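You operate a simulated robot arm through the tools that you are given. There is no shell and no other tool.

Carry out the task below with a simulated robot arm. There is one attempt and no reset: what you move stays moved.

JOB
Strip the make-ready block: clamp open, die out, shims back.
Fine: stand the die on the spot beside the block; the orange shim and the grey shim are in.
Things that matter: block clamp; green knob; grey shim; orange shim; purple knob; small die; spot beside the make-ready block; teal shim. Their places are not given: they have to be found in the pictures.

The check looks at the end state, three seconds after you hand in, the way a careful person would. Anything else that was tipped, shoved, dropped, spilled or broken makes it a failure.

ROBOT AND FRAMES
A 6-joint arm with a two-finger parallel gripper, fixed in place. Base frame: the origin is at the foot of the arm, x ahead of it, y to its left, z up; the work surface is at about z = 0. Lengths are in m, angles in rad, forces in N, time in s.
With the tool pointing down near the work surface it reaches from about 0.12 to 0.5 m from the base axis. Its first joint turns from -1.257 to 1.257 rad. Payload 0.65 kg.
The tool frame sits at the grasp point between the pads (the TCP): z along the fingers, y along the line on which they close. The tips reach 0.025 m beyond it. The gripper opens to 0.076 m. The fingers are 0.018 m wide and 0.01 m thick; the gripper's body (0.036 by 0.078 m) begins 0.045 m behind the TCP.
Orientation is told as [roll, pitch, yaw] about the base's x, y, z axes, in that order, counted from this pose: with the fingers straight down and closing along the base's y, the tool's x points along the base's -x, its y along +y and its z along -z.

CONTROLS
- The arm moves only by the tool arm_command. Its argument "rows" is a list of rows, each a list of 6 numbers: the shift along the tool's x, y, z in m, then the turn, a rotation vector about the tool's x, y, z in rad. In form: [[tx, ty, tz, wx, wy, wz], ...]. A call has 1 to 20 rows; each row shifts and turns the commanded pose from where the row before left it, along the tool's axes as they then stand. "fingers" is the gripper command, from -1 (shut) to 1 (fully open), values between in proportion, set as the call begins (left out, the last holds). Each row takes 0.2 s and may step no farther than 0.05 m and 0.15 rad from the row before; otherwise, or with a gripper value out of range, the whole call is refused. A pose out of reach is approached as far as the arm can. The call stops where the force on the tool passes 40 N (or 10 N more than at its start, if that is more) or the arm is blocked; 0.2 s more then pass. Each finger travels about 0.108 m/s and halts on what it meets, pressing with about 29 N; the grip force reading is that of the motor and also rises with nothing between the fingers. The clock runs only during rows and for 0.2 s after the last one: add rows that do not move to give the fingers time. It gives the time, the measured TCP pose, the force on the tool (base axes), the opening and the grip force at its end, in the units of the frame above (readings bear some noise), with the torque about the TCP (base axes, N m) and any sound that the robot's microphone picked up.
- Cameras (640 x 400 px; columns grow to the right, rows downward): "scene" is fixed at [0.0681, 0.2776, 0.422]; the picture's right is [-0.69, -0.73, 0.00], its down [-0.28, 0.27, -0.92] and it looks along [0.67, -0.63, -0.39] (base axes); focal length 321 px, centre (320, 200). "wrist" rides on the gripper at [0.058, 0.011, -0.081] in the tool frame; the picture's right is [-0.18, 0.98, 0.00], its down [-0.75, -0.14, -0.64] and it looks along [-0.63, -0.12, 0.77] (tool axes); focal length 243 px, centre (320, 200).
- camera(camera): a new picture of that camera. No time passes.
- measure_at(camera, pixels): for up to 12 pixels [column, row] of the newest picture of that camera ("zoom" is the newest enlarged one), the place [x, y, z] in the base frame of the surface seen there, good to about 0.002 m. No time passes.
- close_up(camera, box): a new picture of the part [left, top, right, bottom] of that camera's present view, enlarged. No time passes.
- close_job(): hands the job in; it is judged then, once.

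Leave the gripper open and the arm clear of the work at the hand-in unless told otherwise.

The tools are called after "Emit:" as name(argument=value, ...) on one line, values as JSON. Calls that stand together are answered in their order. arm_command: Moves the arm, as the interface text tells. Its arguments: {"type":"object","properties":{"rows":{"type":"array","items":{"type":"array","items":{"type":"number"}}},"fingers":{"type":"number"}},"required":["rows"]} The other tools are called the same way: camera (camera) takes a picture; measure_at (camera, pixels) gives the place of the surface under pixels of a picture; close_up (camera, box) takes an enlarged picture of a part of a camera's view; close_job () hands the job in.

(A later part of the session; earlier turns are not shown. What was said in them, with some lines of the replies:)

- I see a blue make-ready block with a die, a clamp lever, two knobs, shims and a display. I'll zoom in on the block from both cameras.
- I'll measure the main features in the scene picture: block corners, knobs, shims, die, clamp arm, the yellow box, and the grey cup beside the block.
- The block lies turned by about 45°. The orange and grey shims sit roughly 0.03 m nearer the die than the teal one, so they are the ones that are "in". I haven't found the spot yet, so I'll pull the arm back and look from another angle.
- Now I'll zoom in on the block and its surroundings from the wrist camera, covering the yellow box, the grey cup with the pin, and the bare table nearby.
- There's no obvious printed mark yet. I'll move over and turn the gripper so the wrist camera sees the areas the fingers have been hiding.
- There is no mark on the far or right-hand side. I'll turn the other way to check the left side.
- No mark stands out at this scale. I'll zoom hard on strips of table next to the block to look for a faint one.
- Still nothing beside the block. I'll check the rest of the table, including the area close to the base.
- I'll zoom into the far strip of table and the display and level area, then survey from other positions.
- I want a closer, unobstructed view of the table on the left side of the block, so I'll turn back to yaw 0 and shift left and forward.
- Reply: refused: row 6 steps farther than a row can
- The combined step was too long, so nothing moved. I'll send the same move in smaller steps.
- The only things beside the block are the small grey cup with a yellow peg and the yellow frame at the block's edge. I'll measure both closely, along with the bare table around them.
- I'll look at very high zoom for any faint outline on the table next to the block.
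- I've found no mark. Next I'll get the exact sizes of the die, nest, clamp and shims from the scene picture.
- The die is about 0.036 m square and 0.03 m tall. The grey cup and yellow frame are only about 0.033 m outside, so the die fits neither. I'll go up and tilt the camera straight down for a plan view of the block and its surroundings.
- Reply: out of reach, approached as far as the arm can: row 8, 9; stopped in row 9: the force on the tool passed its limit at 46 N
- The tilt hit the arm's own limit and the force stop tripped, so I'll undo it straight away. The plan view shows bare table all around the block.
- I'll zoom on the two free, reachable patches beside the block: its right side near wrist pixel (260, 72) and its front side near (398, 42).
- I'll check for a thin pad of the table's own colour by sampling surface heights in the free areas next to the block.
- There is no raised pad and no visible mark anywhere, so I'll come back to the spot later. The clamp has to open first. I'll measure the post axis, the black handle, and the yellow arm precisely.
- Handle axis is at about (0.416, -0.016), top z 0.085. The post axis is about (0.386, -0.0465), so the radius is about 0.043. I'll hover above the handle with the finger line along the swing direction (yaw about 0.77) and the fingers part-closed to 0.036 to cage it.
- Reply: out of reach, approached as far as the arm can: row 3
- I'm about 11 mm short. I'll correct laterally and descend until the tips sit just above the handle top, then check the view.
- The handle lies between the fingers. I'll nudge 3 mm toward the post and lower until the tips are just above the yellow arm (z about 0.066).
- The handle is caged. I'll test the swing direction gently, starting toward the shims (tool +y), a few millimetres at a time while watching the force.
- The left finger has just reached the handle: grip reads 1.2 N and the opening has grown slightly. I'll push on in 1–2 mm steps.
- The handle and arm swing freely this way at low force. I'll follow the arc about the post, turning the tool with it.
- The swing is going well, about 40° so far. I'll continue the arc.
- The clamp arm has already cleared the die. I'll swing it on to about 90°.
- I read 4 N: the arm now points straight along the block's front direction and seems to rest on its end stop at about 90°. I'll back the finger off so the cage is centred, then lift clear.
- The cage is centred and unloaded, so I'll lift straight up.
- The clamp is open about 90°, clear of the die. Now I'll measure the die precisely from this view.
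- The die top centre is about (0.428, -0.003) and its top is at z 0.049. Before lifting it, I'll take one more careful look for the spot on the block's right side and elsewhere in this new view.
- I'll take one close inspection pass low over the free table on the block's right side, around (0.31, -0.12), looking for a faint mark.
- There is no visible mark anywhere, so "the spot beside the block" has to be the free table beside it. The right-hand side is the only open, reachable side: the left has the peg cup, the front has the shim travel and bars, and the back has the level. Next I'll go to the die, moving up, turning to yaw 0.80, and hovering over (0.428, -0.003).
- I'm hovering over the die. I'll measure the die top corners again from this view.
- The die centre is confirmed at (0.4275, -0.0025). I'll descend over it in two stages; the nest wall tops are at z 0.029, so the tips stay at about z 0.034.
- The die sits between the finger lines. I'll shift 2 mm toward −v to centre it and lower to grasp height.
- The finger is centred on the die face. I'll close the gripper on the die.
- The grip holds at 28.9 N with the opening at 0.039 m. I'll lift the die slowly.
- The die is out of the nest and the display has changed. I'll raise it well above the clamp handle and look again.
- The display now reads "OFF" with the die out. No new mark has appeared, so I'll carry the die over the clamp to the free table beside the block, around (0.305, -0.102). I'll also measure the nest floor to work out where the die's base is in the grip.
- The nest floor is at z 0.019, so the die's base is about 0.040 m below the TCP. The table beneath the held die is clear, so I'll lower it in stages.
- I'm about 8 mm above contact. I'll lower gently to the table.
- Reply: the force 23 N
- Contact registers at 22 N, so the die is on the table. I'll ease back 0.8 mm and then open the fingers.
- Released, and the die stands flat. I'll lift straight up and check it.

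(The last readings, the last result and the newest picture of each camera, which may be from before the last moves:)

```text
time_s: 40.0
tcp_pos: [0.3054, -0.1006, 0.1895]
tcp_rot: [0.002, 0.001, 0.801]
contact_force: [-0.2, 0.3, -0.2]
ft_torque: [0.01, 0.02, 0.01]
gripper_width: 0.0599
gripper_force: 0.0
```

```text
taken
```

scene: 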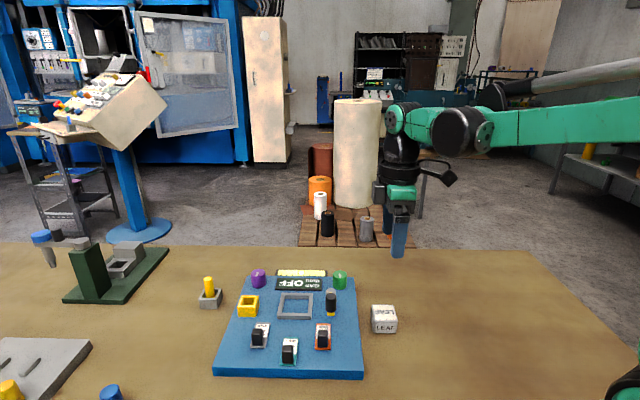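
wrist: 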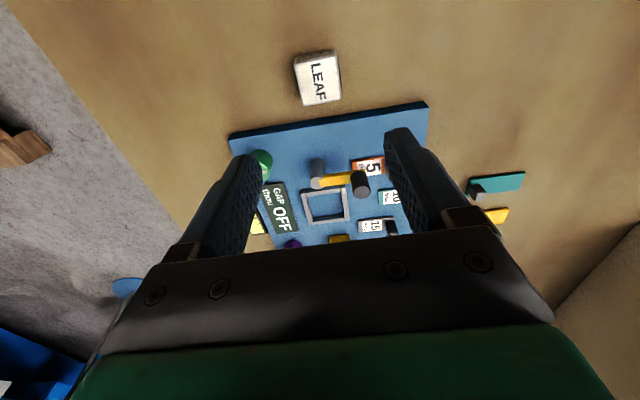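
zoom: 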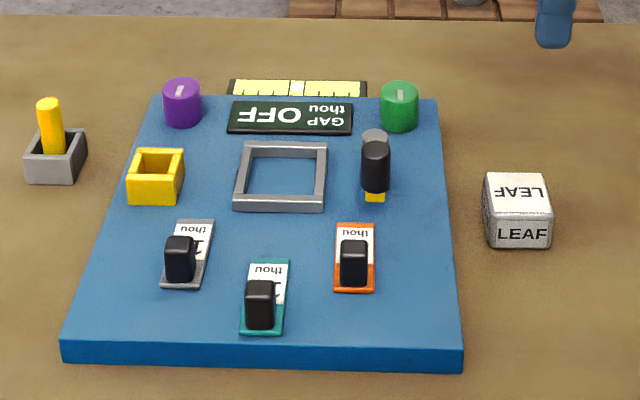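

The die is standing upright beside the block and all else is intact. Next come the shims. I'll measure all three handles and the shim plates to get the travel.

Emit:
close_up(camera="scene", box=[240, 315, 340, 375])

Emit:
measure_at(camera="zoom", pixels=[[120, 95], [95, 90], [145, 90], [318, 165], [290, 160], [345, 160], [530, 100], [505, 95], [558, 95], [540, 58], [345, 122], [165, 52]])

```text
6.40 times, centred on (290, 345) of scene
```

zoom: 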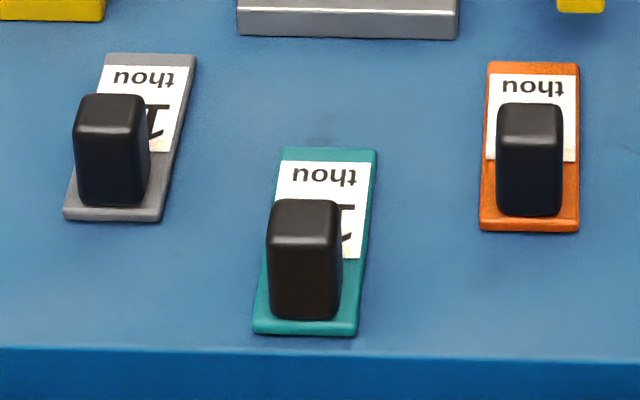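

```text
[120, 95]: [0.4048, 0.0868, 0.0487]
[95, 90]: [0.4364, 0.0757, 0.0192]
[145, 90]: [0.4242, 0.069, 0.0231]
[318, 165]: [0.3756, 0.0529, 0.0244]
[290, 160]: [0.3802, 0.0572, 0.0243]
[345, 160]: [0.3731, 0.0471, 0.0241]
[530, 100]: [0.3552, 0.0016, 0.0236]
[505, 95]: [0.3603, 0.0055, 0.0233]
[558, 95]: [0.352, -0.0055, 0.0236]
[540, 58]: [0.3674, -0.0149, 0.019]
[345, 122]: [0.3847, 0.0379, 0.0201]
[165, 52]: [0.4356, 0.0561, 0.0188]
```

Emit:
measure_at(camera="zoom", pixels=[[113, 110], [304, 218], [529, 120], [70, 210], [155, 213], [260, 325], [352, 327], [485, 222], [573, 224], [110, 170], [303, 280], [529, 180]])

Emit:
measure_at(camera="zoom", pixels=[[85, 102], [140, 103], [275, 208], [335, 210], [503, 110], [556, 110], [112, 60], [190, 60], [287, 153], [372, 155], [490, 68], [576, 68]])

```text
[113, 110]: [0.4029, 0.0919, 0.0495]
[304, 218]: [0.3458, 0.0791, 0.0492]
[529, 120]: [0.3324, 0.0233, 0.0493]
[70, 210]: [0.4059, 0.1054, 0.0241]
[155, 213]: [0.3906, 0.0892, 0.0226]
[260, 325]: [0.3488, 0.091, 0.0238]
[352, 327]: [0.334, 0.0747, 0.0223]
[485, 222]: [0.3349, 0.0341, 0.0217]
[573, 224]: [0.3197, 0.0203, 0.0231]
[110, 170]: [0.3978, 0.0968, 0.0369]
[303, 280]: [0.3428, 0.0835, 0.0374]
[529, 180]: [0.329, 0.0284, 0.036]
```

```text
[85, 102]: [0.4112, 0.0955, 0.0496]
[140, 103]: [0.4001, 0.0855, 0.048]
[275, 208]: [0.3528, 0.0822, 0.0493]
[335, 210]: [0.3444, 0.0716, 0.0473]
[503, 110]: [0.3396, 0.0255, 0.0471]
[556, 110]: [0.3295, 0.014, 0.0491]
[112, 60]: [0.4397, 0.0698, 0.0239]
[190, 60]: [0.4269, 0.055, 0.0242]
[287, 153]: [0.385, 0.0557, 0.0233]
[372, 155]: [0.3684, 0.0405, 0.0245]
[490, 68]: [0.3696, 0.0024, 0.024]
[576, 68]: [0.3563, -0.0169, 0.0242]
```

Shim fronts: teal is 0.002 m from the block's front edge, while orange and grey are about 0.031 m from it. Each therefore has to slide back about 0.030 m along the block. I'll go above the orange handle at about (0.333, 0.024), with the fingers part-open to 0.030 to cage it along the slide direction.

Emit:
arm_command(rows=[[-0.0361, 0.0236, 0, 0, 0, 0], [-0.0361, 0.0236, 0, 0, 0, 0], [-0.0361, 0.0236, 0, 0, 0, 0], [0, 0, 0.04, 0, 0, 0], [0, 0, 0.04, 0, 0, 0], [0, 0, 0, 0, 0, 0]], fingers=-0.21)

Emit:
camera(camera="wrist")

Emit:
close_up(camera="scene", box=[250, 250, 390, 360])

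```text
time_s: 41.4
tcp_pos: [0.3294, 0.0253, 0.1078]
tcp_rot: [0.003, 0.003, 0.801]
contact_force: [0.0, 0.8, -0.2]
ft_torque: [0.0, -0.01, -0.02]
gripper_width: 0.03
gripper_force: 0.0
```

```text
taken
```

wrist: 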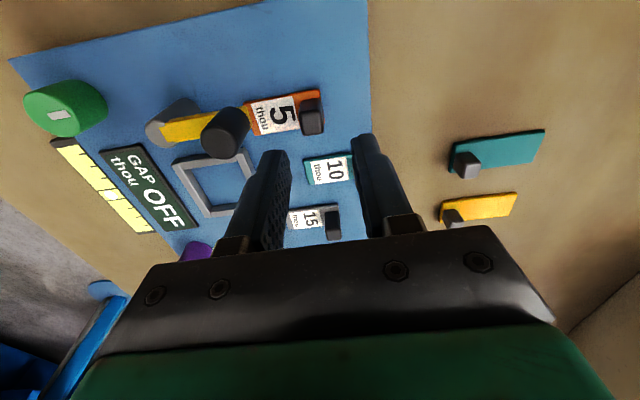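

```text
3.64 times, centred on (320, 305) of scene
```

zoom: 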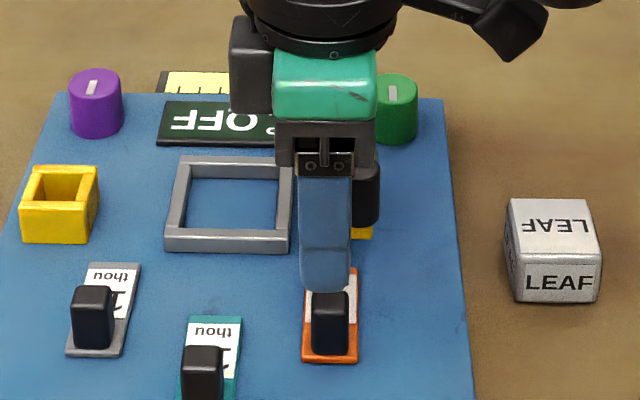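

The near finger lines up with the orange handle. I'll descend the rest of the way, with tips at about z 0.033, above the shim plate.

Emit:
arm_command(rows=[[0, 0, 0.025, 0, 0, 0], [0, 0, 0.015, 0, 0, 0], [0, 0, 0.01, 0, 0, 0], [0, 0, 0, 0, 0, 0]])

Emit:
camera(camera="wrist")

Emit:
close_up(camera="scene", box=[250, 250, 390, 360])

```text
time_s: 42.4
tcp_pos: [0.3293, 0.0246, 0.0582]
tcp_rot: [0.001, 0.002, 0.801]
contact_force: [0.7, -0.2, 0.6]
ft_torque: [-0.01, -0.01, 0.04]
gripper_width: 0.0302
gripper_force: 0.0
```

```text
taken
```

wrist: 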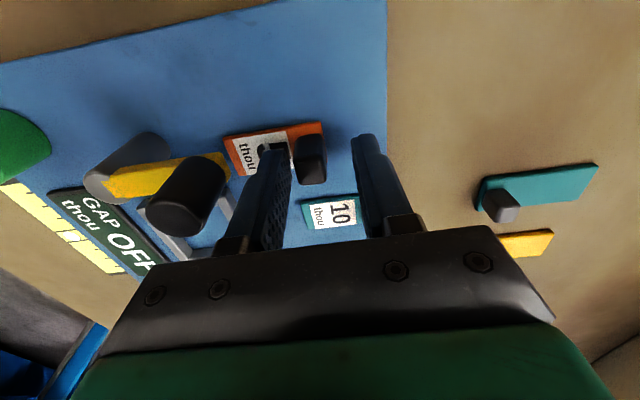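

```text
3.64 times, centred on (320, 305) of scene
```

zoom: 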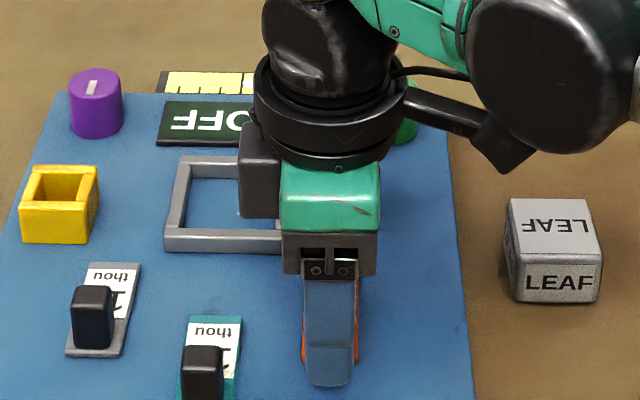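

The orange handle is caged with no contact force. I'll push it back along tool +y, starting with a short move.

Emit:
arm_command(rows=[[0, 0.004, 0, 0, 0, 0], [0, 0.003, 0, 0, 0, 0], [0, 0.003, 0, 0, 0, 0], [0, 0.003, 0, 0, 0, 0], [0, 0, 0, 0, 0, 0]])

Emit:
close_up(camera="wrist", box=[180, 80, 440, 260])

Emit:
close_up(camera="scene", box=[250, 290, 390, 390])

```text
time_s: 43.6
tcp_pos: [0.3203, 0.0347, 0.0586]
tcp_rot: [0.002, 0.001, 0.801]
contact_force: [-0.6, 0.1, 0.2]
ft_torque: [-0.01, -0.01, -0.01]
gripper_width: 0.03
gripper_force: 0.1
```

```text
2.22 times, centred on (310, 170) of wrist
```

zoom: 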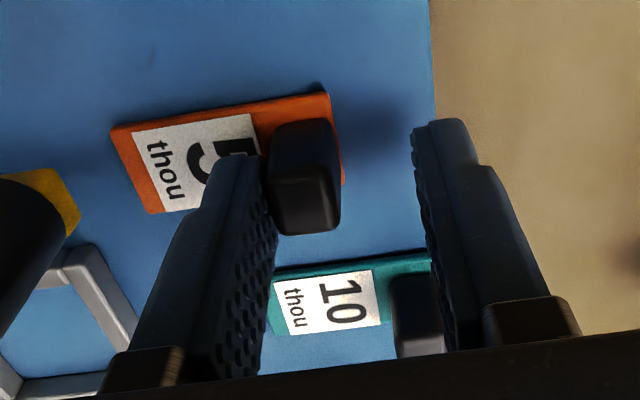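

```text
4.00 times, centred on (320, 340) of scene
```

zoom: 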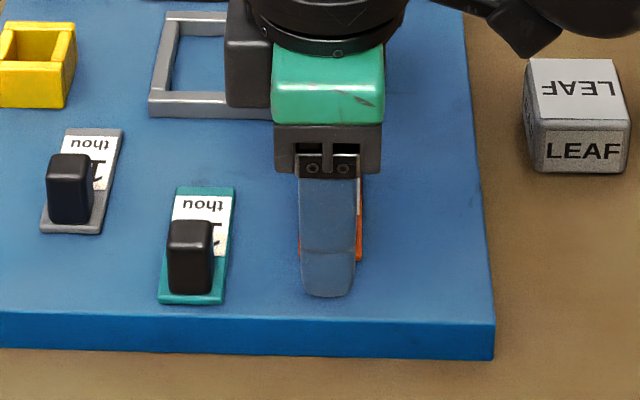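

The orange shim slides with almost no force. I'll continue with small steps.

Emit:
arm_command(rows=[[0, 0.003, 0, 0, 0, 0], [0, 0.003, 0, 0, 0, 0], [0, 0.003, 0, 0, 0, 0], [0, 0.003, 0, 0, 0, 0], [0, 0.003, 0, 0, 0, 0], [0, 0.002, 0, 0, 0, 0], [0, 0, 0, 0, 0, 0]])

Emit:
close_up(camera="wrist", box=[180, 80, 440, 260])

Emit:
close_up(camera="scene", box=[250, 290, 390, 390])

```text
time_s: 45.2
tcp_pos: [0.3086, 0.0459, 0.0586]
tcp_rot: [0.001, 0.002, 0.8]
contact_force: [0.0, -0.1, -0.6]
ft_torque: [0.0, -0.01, -0.01]
gripper_width: 0.0302
gripper_force: 0.2
```

```text
2.22 times, centred on (310, 170) of wrist
```

zoom: 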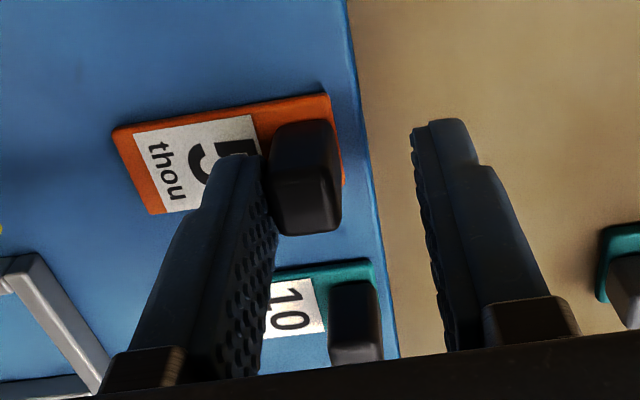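

```text
4.00 times, centred on (320, 340) of scene
```

zoom: 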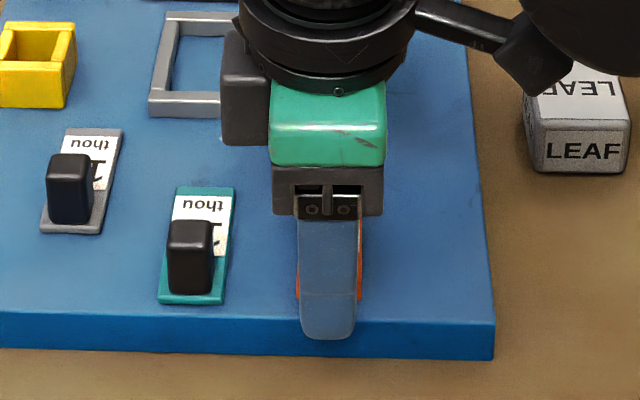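

About 6 mm remain to match the teal shim's line. I'll go on in 1.5 mm steps, watching for a stop.

Emit:
arm_command(rows=[[0, 0.0015, 0, 0, 0, 0], [0, 0.0015, 0, 0, 0, 0], [0, 0.001, 0, 0, 0, 0], [0, 0, 0, 0, 0, 0]])

Emit:
close_up(camera="wrist", box=[180, 80, 440, 260])

```text
time_s: 46.2
tcp_pos: [0.3058, 0.0481, 0.0596]
tcp_rot: [0.002, 0.002, 0.801]
contact_force: [0.7, -0.7, -0.8]
ft_torque: [-0.01, 0.01, -0.03]
gripper_width: 0.0309
gripper_force: 0.9
```

```text
2.22 times, centred on (310, 170) of wrist
```

zoom: 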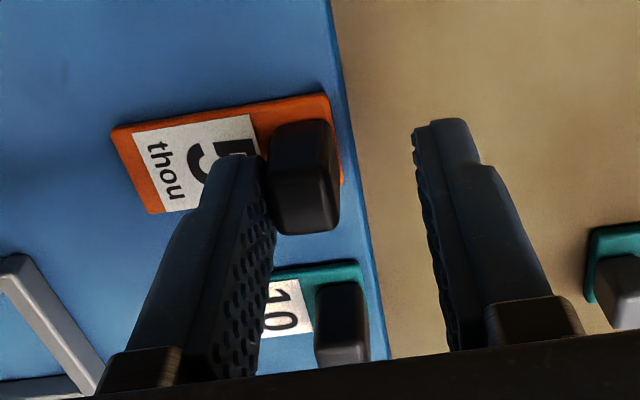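

The orange shim's front edge now has the same gap to the block edge as teal (about 7 px), and resistance is just rising. I'll push 1.5 mm more to confirm the stop.

Emit:
arm_command(rows=[[0, 0.0008, 0, 0, 0, 0], [0, 0.0007, 0, 0, 0, 0], [0, 0, 0, 0, 0, 0]])

Emit:
close_up(camera="wrist", box=[180, 80, 440, 260])

```text
time_s: 47.0
tcp_pos: [0.3042, 0.0495, 0.0589]
tcp_rot: [0.001, 0.003, 0.8]
contact_force: [3.3, -2.0, 0.6]
ft_torque: [-0.06, -0.11, -0.02]
gripper_width: 0.0329
gripper_force: 2.7
```

```text
2.22 times, centred on (310, 170) of wrist
```

zoom: 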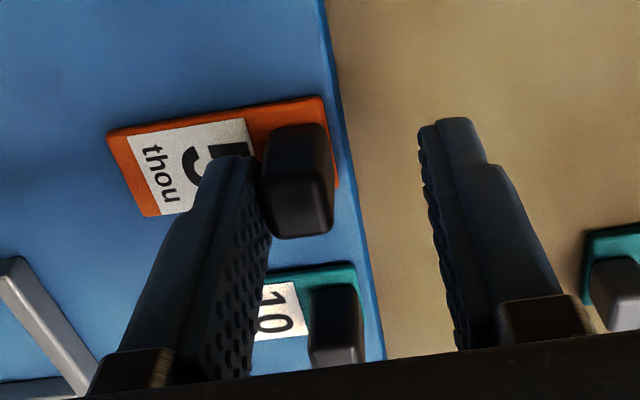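

It's a firm stop: 3.9 N and the finger yields, so orange is fully back. I'll back off and lift.

Emit:
arm_command(rows=[[0, -0.004, 0, 0, 0, 0], [0, -0.003, 0, 0, 0, 0], [0, 0, 0, 0, 0, 0], [0, 0, -0.03, 0, 0, 0], [0, 0, -0.04, 0, 0, 0], [0, 0, -0.04, 0, 0, 0], [0, 0, 0, 0, 0, 0]])

Emit:
camera(camera="scene")

Emit:
close_up(camera="scene", box=[200, 290, 400, 390])

```text
time_s: 48.6
tcp_pos: [0.3098, 0.0474, 0.1711]
tcp_rot: [0.002, 0.003, 0.801]
contact_force: [0.1, -0.2, -0.9]
ft_torque: [0.02, 0.02, 0.02]
gripper_width: 0.0298
gripper_force: 0.0
```

```text
taken
```

scene: 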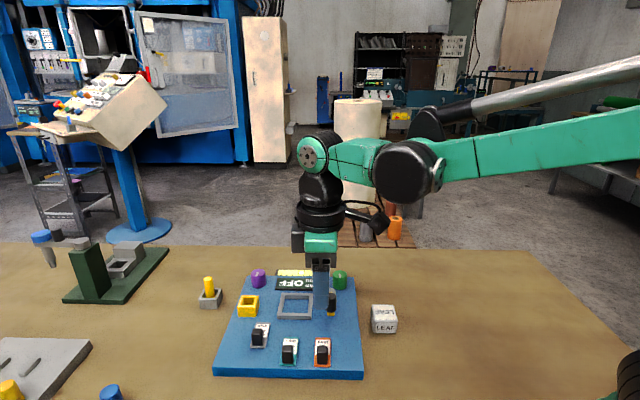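

```text
3.20 times, centred on (300, 340) of scene
```

zoom: 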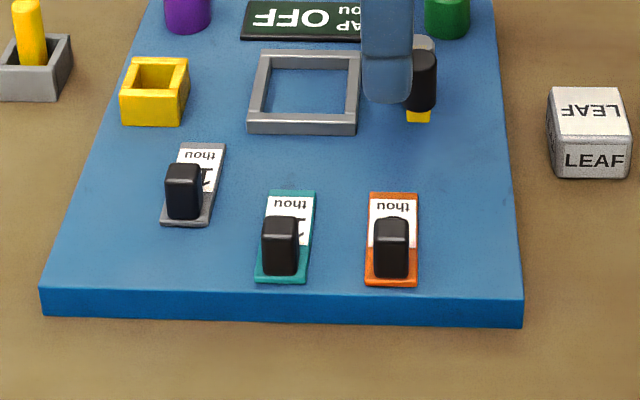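

Orange is now level with teal. Next I'll go above the grey handle at about (0.402, 0.0925).

Emit:
arm_command(rows=[[-0.0323, -0.0107, 0, 0, 0, 0], [-0.0323, -0.0107, 0, 0, 0, 0], [-0.0323, -0.0107, 0, 0, 0, 0], [0, 0, 0.033, 0, 0, 0], [0, 0, 0.033, 0, 0, 0], [0, 0, 0, 0, 0, 0]])

Emit:
camera(camera="wrist")

Emit:
close_up(camera="scene", box=[190, 250, 330, 360])

```text
time_s: 50.0
tcp_pos: [0.3994, 0.0905, 0.1006]
tcp_rot: [0.002, 0.003, 0.802]
contact_force: [-0.4, 0.8, -0.4]
ft_torque: [0.01, 0.0, 0.0]
gripper_width: 0.0302
gripper_force: 0.1
```

```text
taken
```

wrist: 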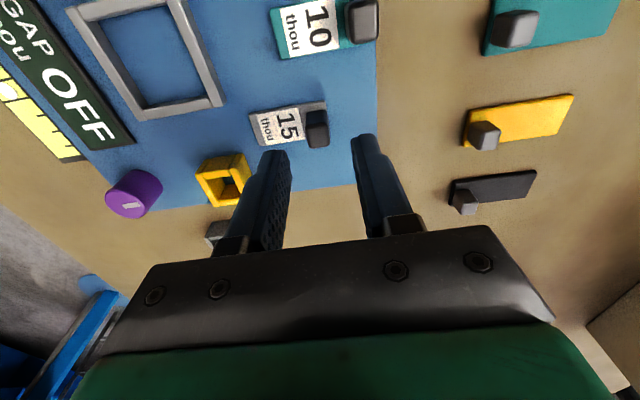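

```text
3.64 times, centred on (260, 305) of scene
```

zoom: 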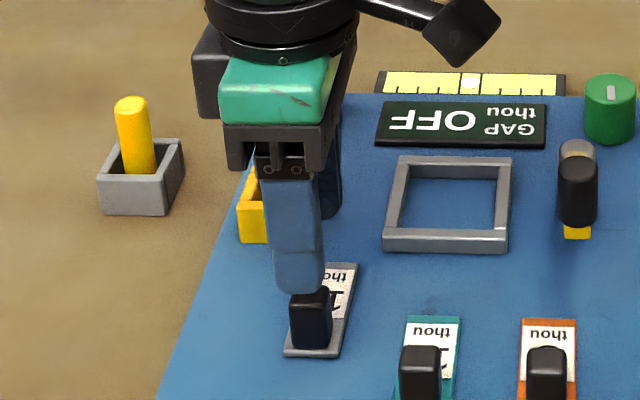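

The fingers line up with the grey handle. I'll descend to the same working height.

Emit:
arm_command(rows=[[0, 0.0015, 0.02, 0, 0, 0], [0, 0, 0.014, 0, 0, 0], [0, 0, 0.008, 0, 0, 0], [0, 0, 0, 0, 0, 0]])

Emit:
close_up(camera="wrist", box=[180, 60, 440, 260])

Emit:
close_up(camera="scene", box=[190, 270, 330, 380])

```text
time_s: 51.0
tcp_pos: [0.3982, 0.0926, 0.0618]
tcp_rot: [0.003, 0.002, 0.801]
contact_force: [-0.4, 0.1, 0.6]
ft_torque: [0.01, 0.0, 0.01]
gripper_width: 0.0301
gripper_force: 0.0
```

```text
2.00 times, centred on (310, 160) of wrist
```

zoom: 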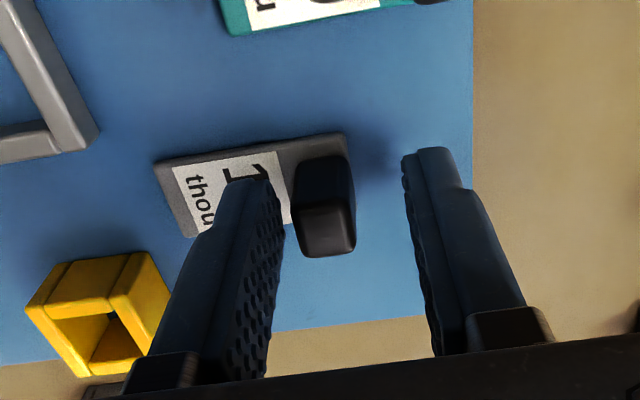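

```text
3.64 times, centred on (260, 325) of scene
```

zoom: 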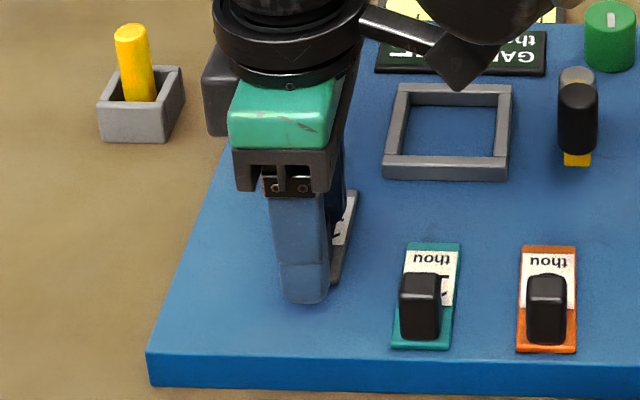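

The grey handle is caged. I'll lower 3 mm more and start pushing it back.

Emit:
arm_command(rows=[[0, 0, 0.003, 0, 0, 0], [0, 0.004, 0, 0, 0, 0], [0, 0.003, 0, 0, 0, 0], [0, 0.003, 0, 0, 0, 0], [0, 0.003, 0, 0, 0, 0], [0, 0.003, 0, 0, 0, 0], [0, 0.003, 0, 0, 0, 0], [0, 0, 0, 0, 0, 0]])

Emit:
close_up(camera="wrist", box=[180, 60, 440, 260])

Emit:
close_up(camera="scene", box=[190, 270, 330, 380])

```text
time_s: 52.8
tcp_pos: [0.3855, 0.1068, 0.0585]
tcp_rot: [0.002, 0.001, 0.802]
contact_force: [0.2, -0.5, 0.1]
ft_torque: [0.0, 0.01, -0.01]
gripper_width: 0.0299
gripper_force: 0.1
```

```text
2.00 times, centred on (310, 160) of wrist
```

zoom: 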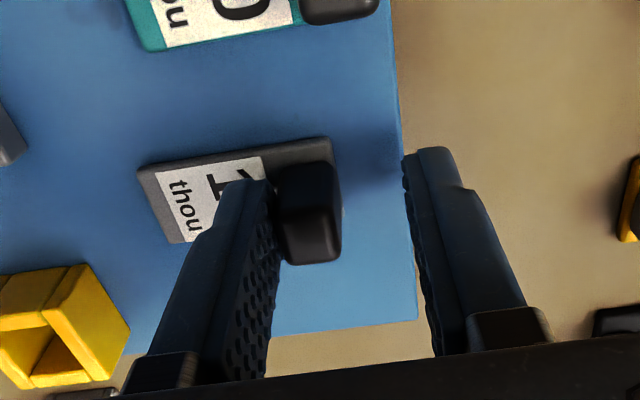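

```text
3.64 times, centred on (260, 325) of scene
```

zoom: 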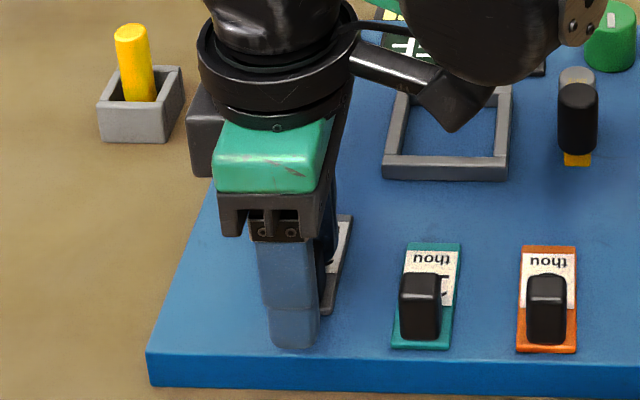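

Grey is sliding freely. About 16 mm remain, so I'll continue.

Emit:
arm_command(rows=[[0, 0.003, 0, 0, 0, 0], [0, 0.003, 0, 0, 0, 0], [0, 0.003, 0, 0, 0, 0], [0, 0.003, 0, 0, 0, 0], [0, 0.0015, 0, 0, 0, 0], [0, 0, 0, 0, 0, 0]])

Emit:
close_up(camera="wrist", box=[180, 60, 440, 260])

```text
time_s: 54.2
tcp_pos: [0.3754, 0.1151, 0.0582]
tcp_rot: [0.001, 0.001, 0.803]
contact_force: [0.4, 0.4, -0.2]
ft_torque: [0.0, 0.0, -0.01]
gripper_width: 0.0301
gripper_force: 0.0
```

```text
2.00 times, centred on (310, 160) of wrist
```

zoom: 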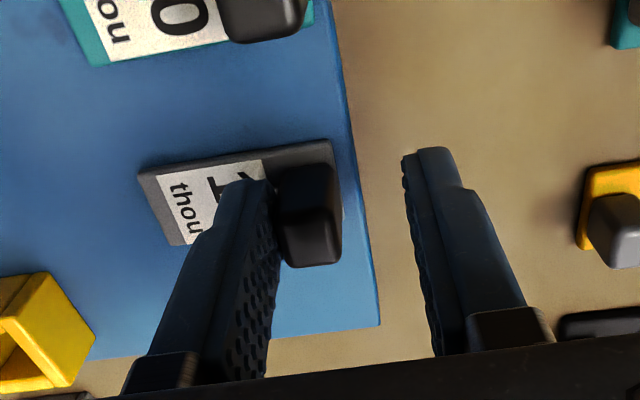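

Emit:
arm_command(rows=[[0, 0.001, 0, 0, 0, 0], [0, 0.001, 0, 0, 0, 0], [0, 0.001, 0, 0, 0, 0], [0, 0.001, 0, 0, 0, 0], [0, 0, 0, 0, 0, 0]])

Emit:
close_up(camera="wrist", box=[180, 60, 440, 260])

```text
time_s: 55.4
tcp_pos: [0.3718, 0.1177, 0.0578]
tcp_rot: [0.002, 0.003, 0.8]
contact_force: [3.6, -2.9, -0.8]
ft_torque: [-0.04, -0.08, -0.05]
gripper_width: 0.0333
gripper_force: 1.9
```

```text
2.00 times, centred on (310, 160) of wrist
```

zoom: 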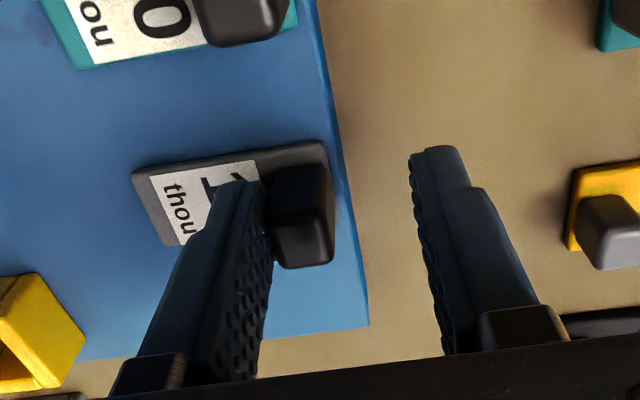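

Grey has reached its stop too (about 4.6 N, finger yielding). I'll back off and lift clear.

Emit:
arm_command(rows=[[0, -0.004, 0, 0, 0, 0], [0, -0.004, 0, 0, 0, 0], [0, 0, 0, 0, 0, 0], [0, 0, -0.03, 0, 0, 0], [0, 0, -0.04, 0, 0, 0], [0, 0, -0.045, 0, 0, 0], [0, 0, -0.045, 0, 0, 0], [0, 0, 0, 0, 0, 0]])

Emit:
camera(camera="scene")

Emit:
close_up(camera="scene", box=[190, 250, 410, 390])

Emit:
camera(camera="wrist")

```text
time_s: 57.2
tcp_pos: [0.3769, 0.1125, 0.2212]
tcp_rot: [0.002, 0.001, 0.801]
contact_force: [0.4, -0.4, 1.1]
ft_torque: [-0.02, -0.05, -0.02]
gripper_width: 0.0299
gripper_force: 0.0
```

```text
taken
```

scene: 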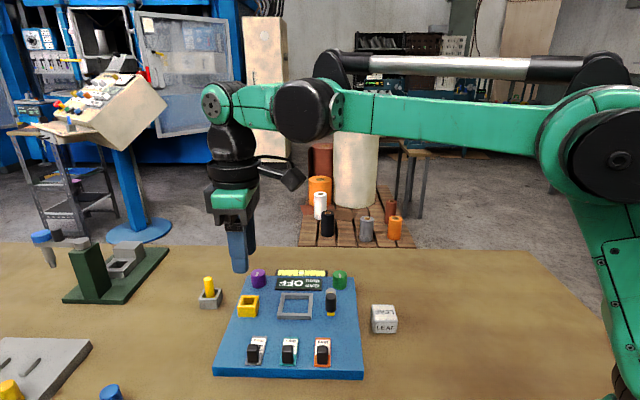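

```text
2.86 times, centred on (300, 320) of scene
```

zoom: 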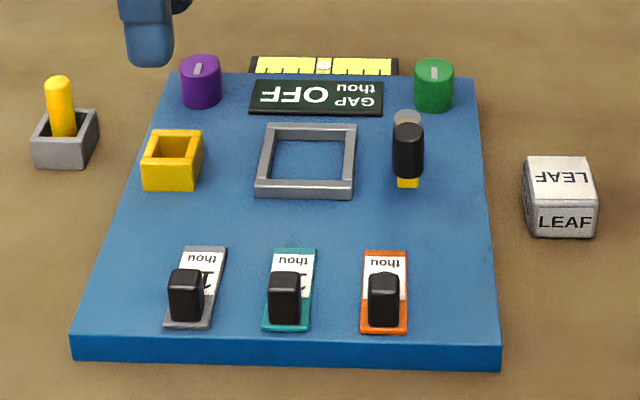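

```text
taken
```

wrist: 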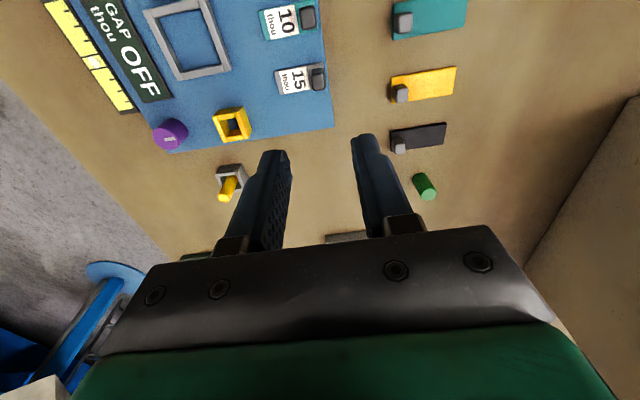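

All three shims are level at their back stops, the clamp is open, and the die stands beside the block. The knobs, level, peg, and frame look unchanged. I'll retreat up and away and open the gripper fully.

Emit:
arm_command(rows=[[0, 0, -0.04, 0, 0, 0], [0.0448, -0.0077, 0, 0, 0, 0], [0.0448, -0.0077, 0, 0, 0, 0], [0.0448, -0.0077, 0, 0, 0, 0], [0, 0, 0, 0, 0, 0], [0, 0, 0, 0, 0, 0]], fingers=1)

Emit:
camera(camera="scene")

Emit:
close_up(camera="scene", box=[190, 250, 430, 390])

Emit:
camera(camera="wrist")

```text
time_s: 58.6
tcp_pos: [0.3007, -0.0007, 0.2601]
tcp_rot: [0.003, 0.001, 0.802]
contact_force: [0.3, -0.2, -0.8]
ft_torque: [-0.01, 0.01, -0.04]
gripper_width: 0.0758
gripper_force: 0.0
```

```text
taken
```

scene: 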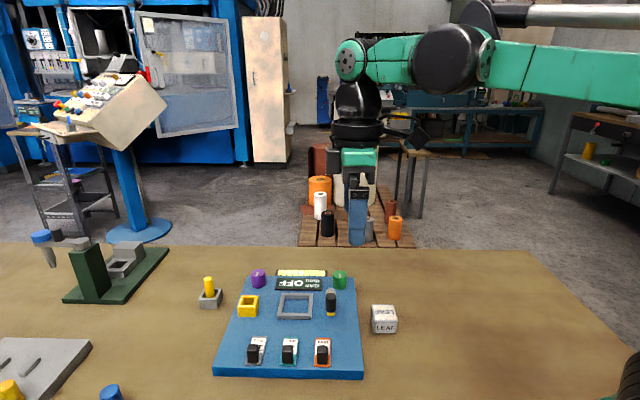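

```text
2.67 times, centred on (310, 320) of scene
```

zoom: 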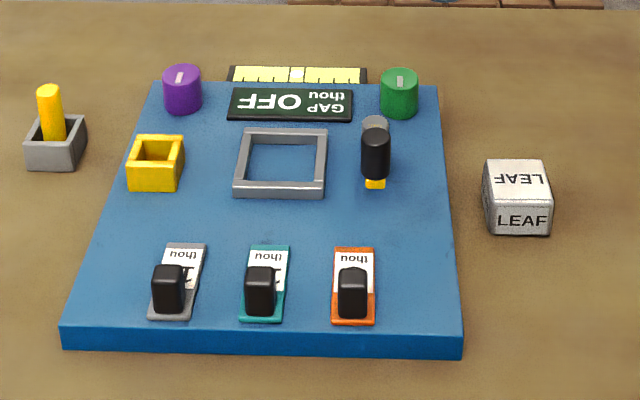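

```text
taken
```

wrist: 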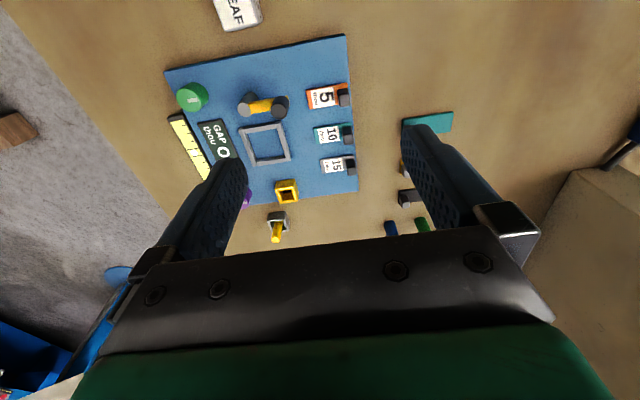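

The end state in the pictures is:
- **Clamp:** swung open to its stop.
- **Nest:** empty, with the display reading "OFF".
- **Shims:** orange and grey at their back stops, level with teal.
- **Die:** upright on the table at about (0.305, -0.102).
- **Arm:** gripper open and clear of the work.

I never found a visible mark for the spot, so the die's place is my best reading of "beside the block". I'm handing in now.

Emit:
close_job()

```text
The job is handed in.
```

I stripped the block and handed the job in, but I never found a mark for the spot, so where the die stands is my best guess.

- **Clamp:** swung about 90° open until it met its end stop, well clear of the nest.
- **Die:** lifted out of the nest and set upright on the table at about (0.305, -0.102), roughly 0.05 m from the block's right-hand edge as the scene camera sees it. The display changed from "0" to "OFF" once the die was out.
- **Shims:** the orange and grey shims slid back about 0.03 m to their stops, level with the teal one. I did not touch the teal shim.
- **Everything else:** the knobs, level, yellow frame, and peg in its cup look the same as at the start. The gripper is open and the arm is clear of the work.

**The spot:** I checked the table from several camera positions, zoomed in, and sampled surface heights, and found no mark or pad beside the block. I chose the right-hand side because it was the only open side within easy reach. If the check expects an exact point, the die could be off it.

While I was looking around early on, one tilt of the wrist reached the arm's limit and the force stop tripped at 46 N. That was high above the table, and I reversed it straight away.
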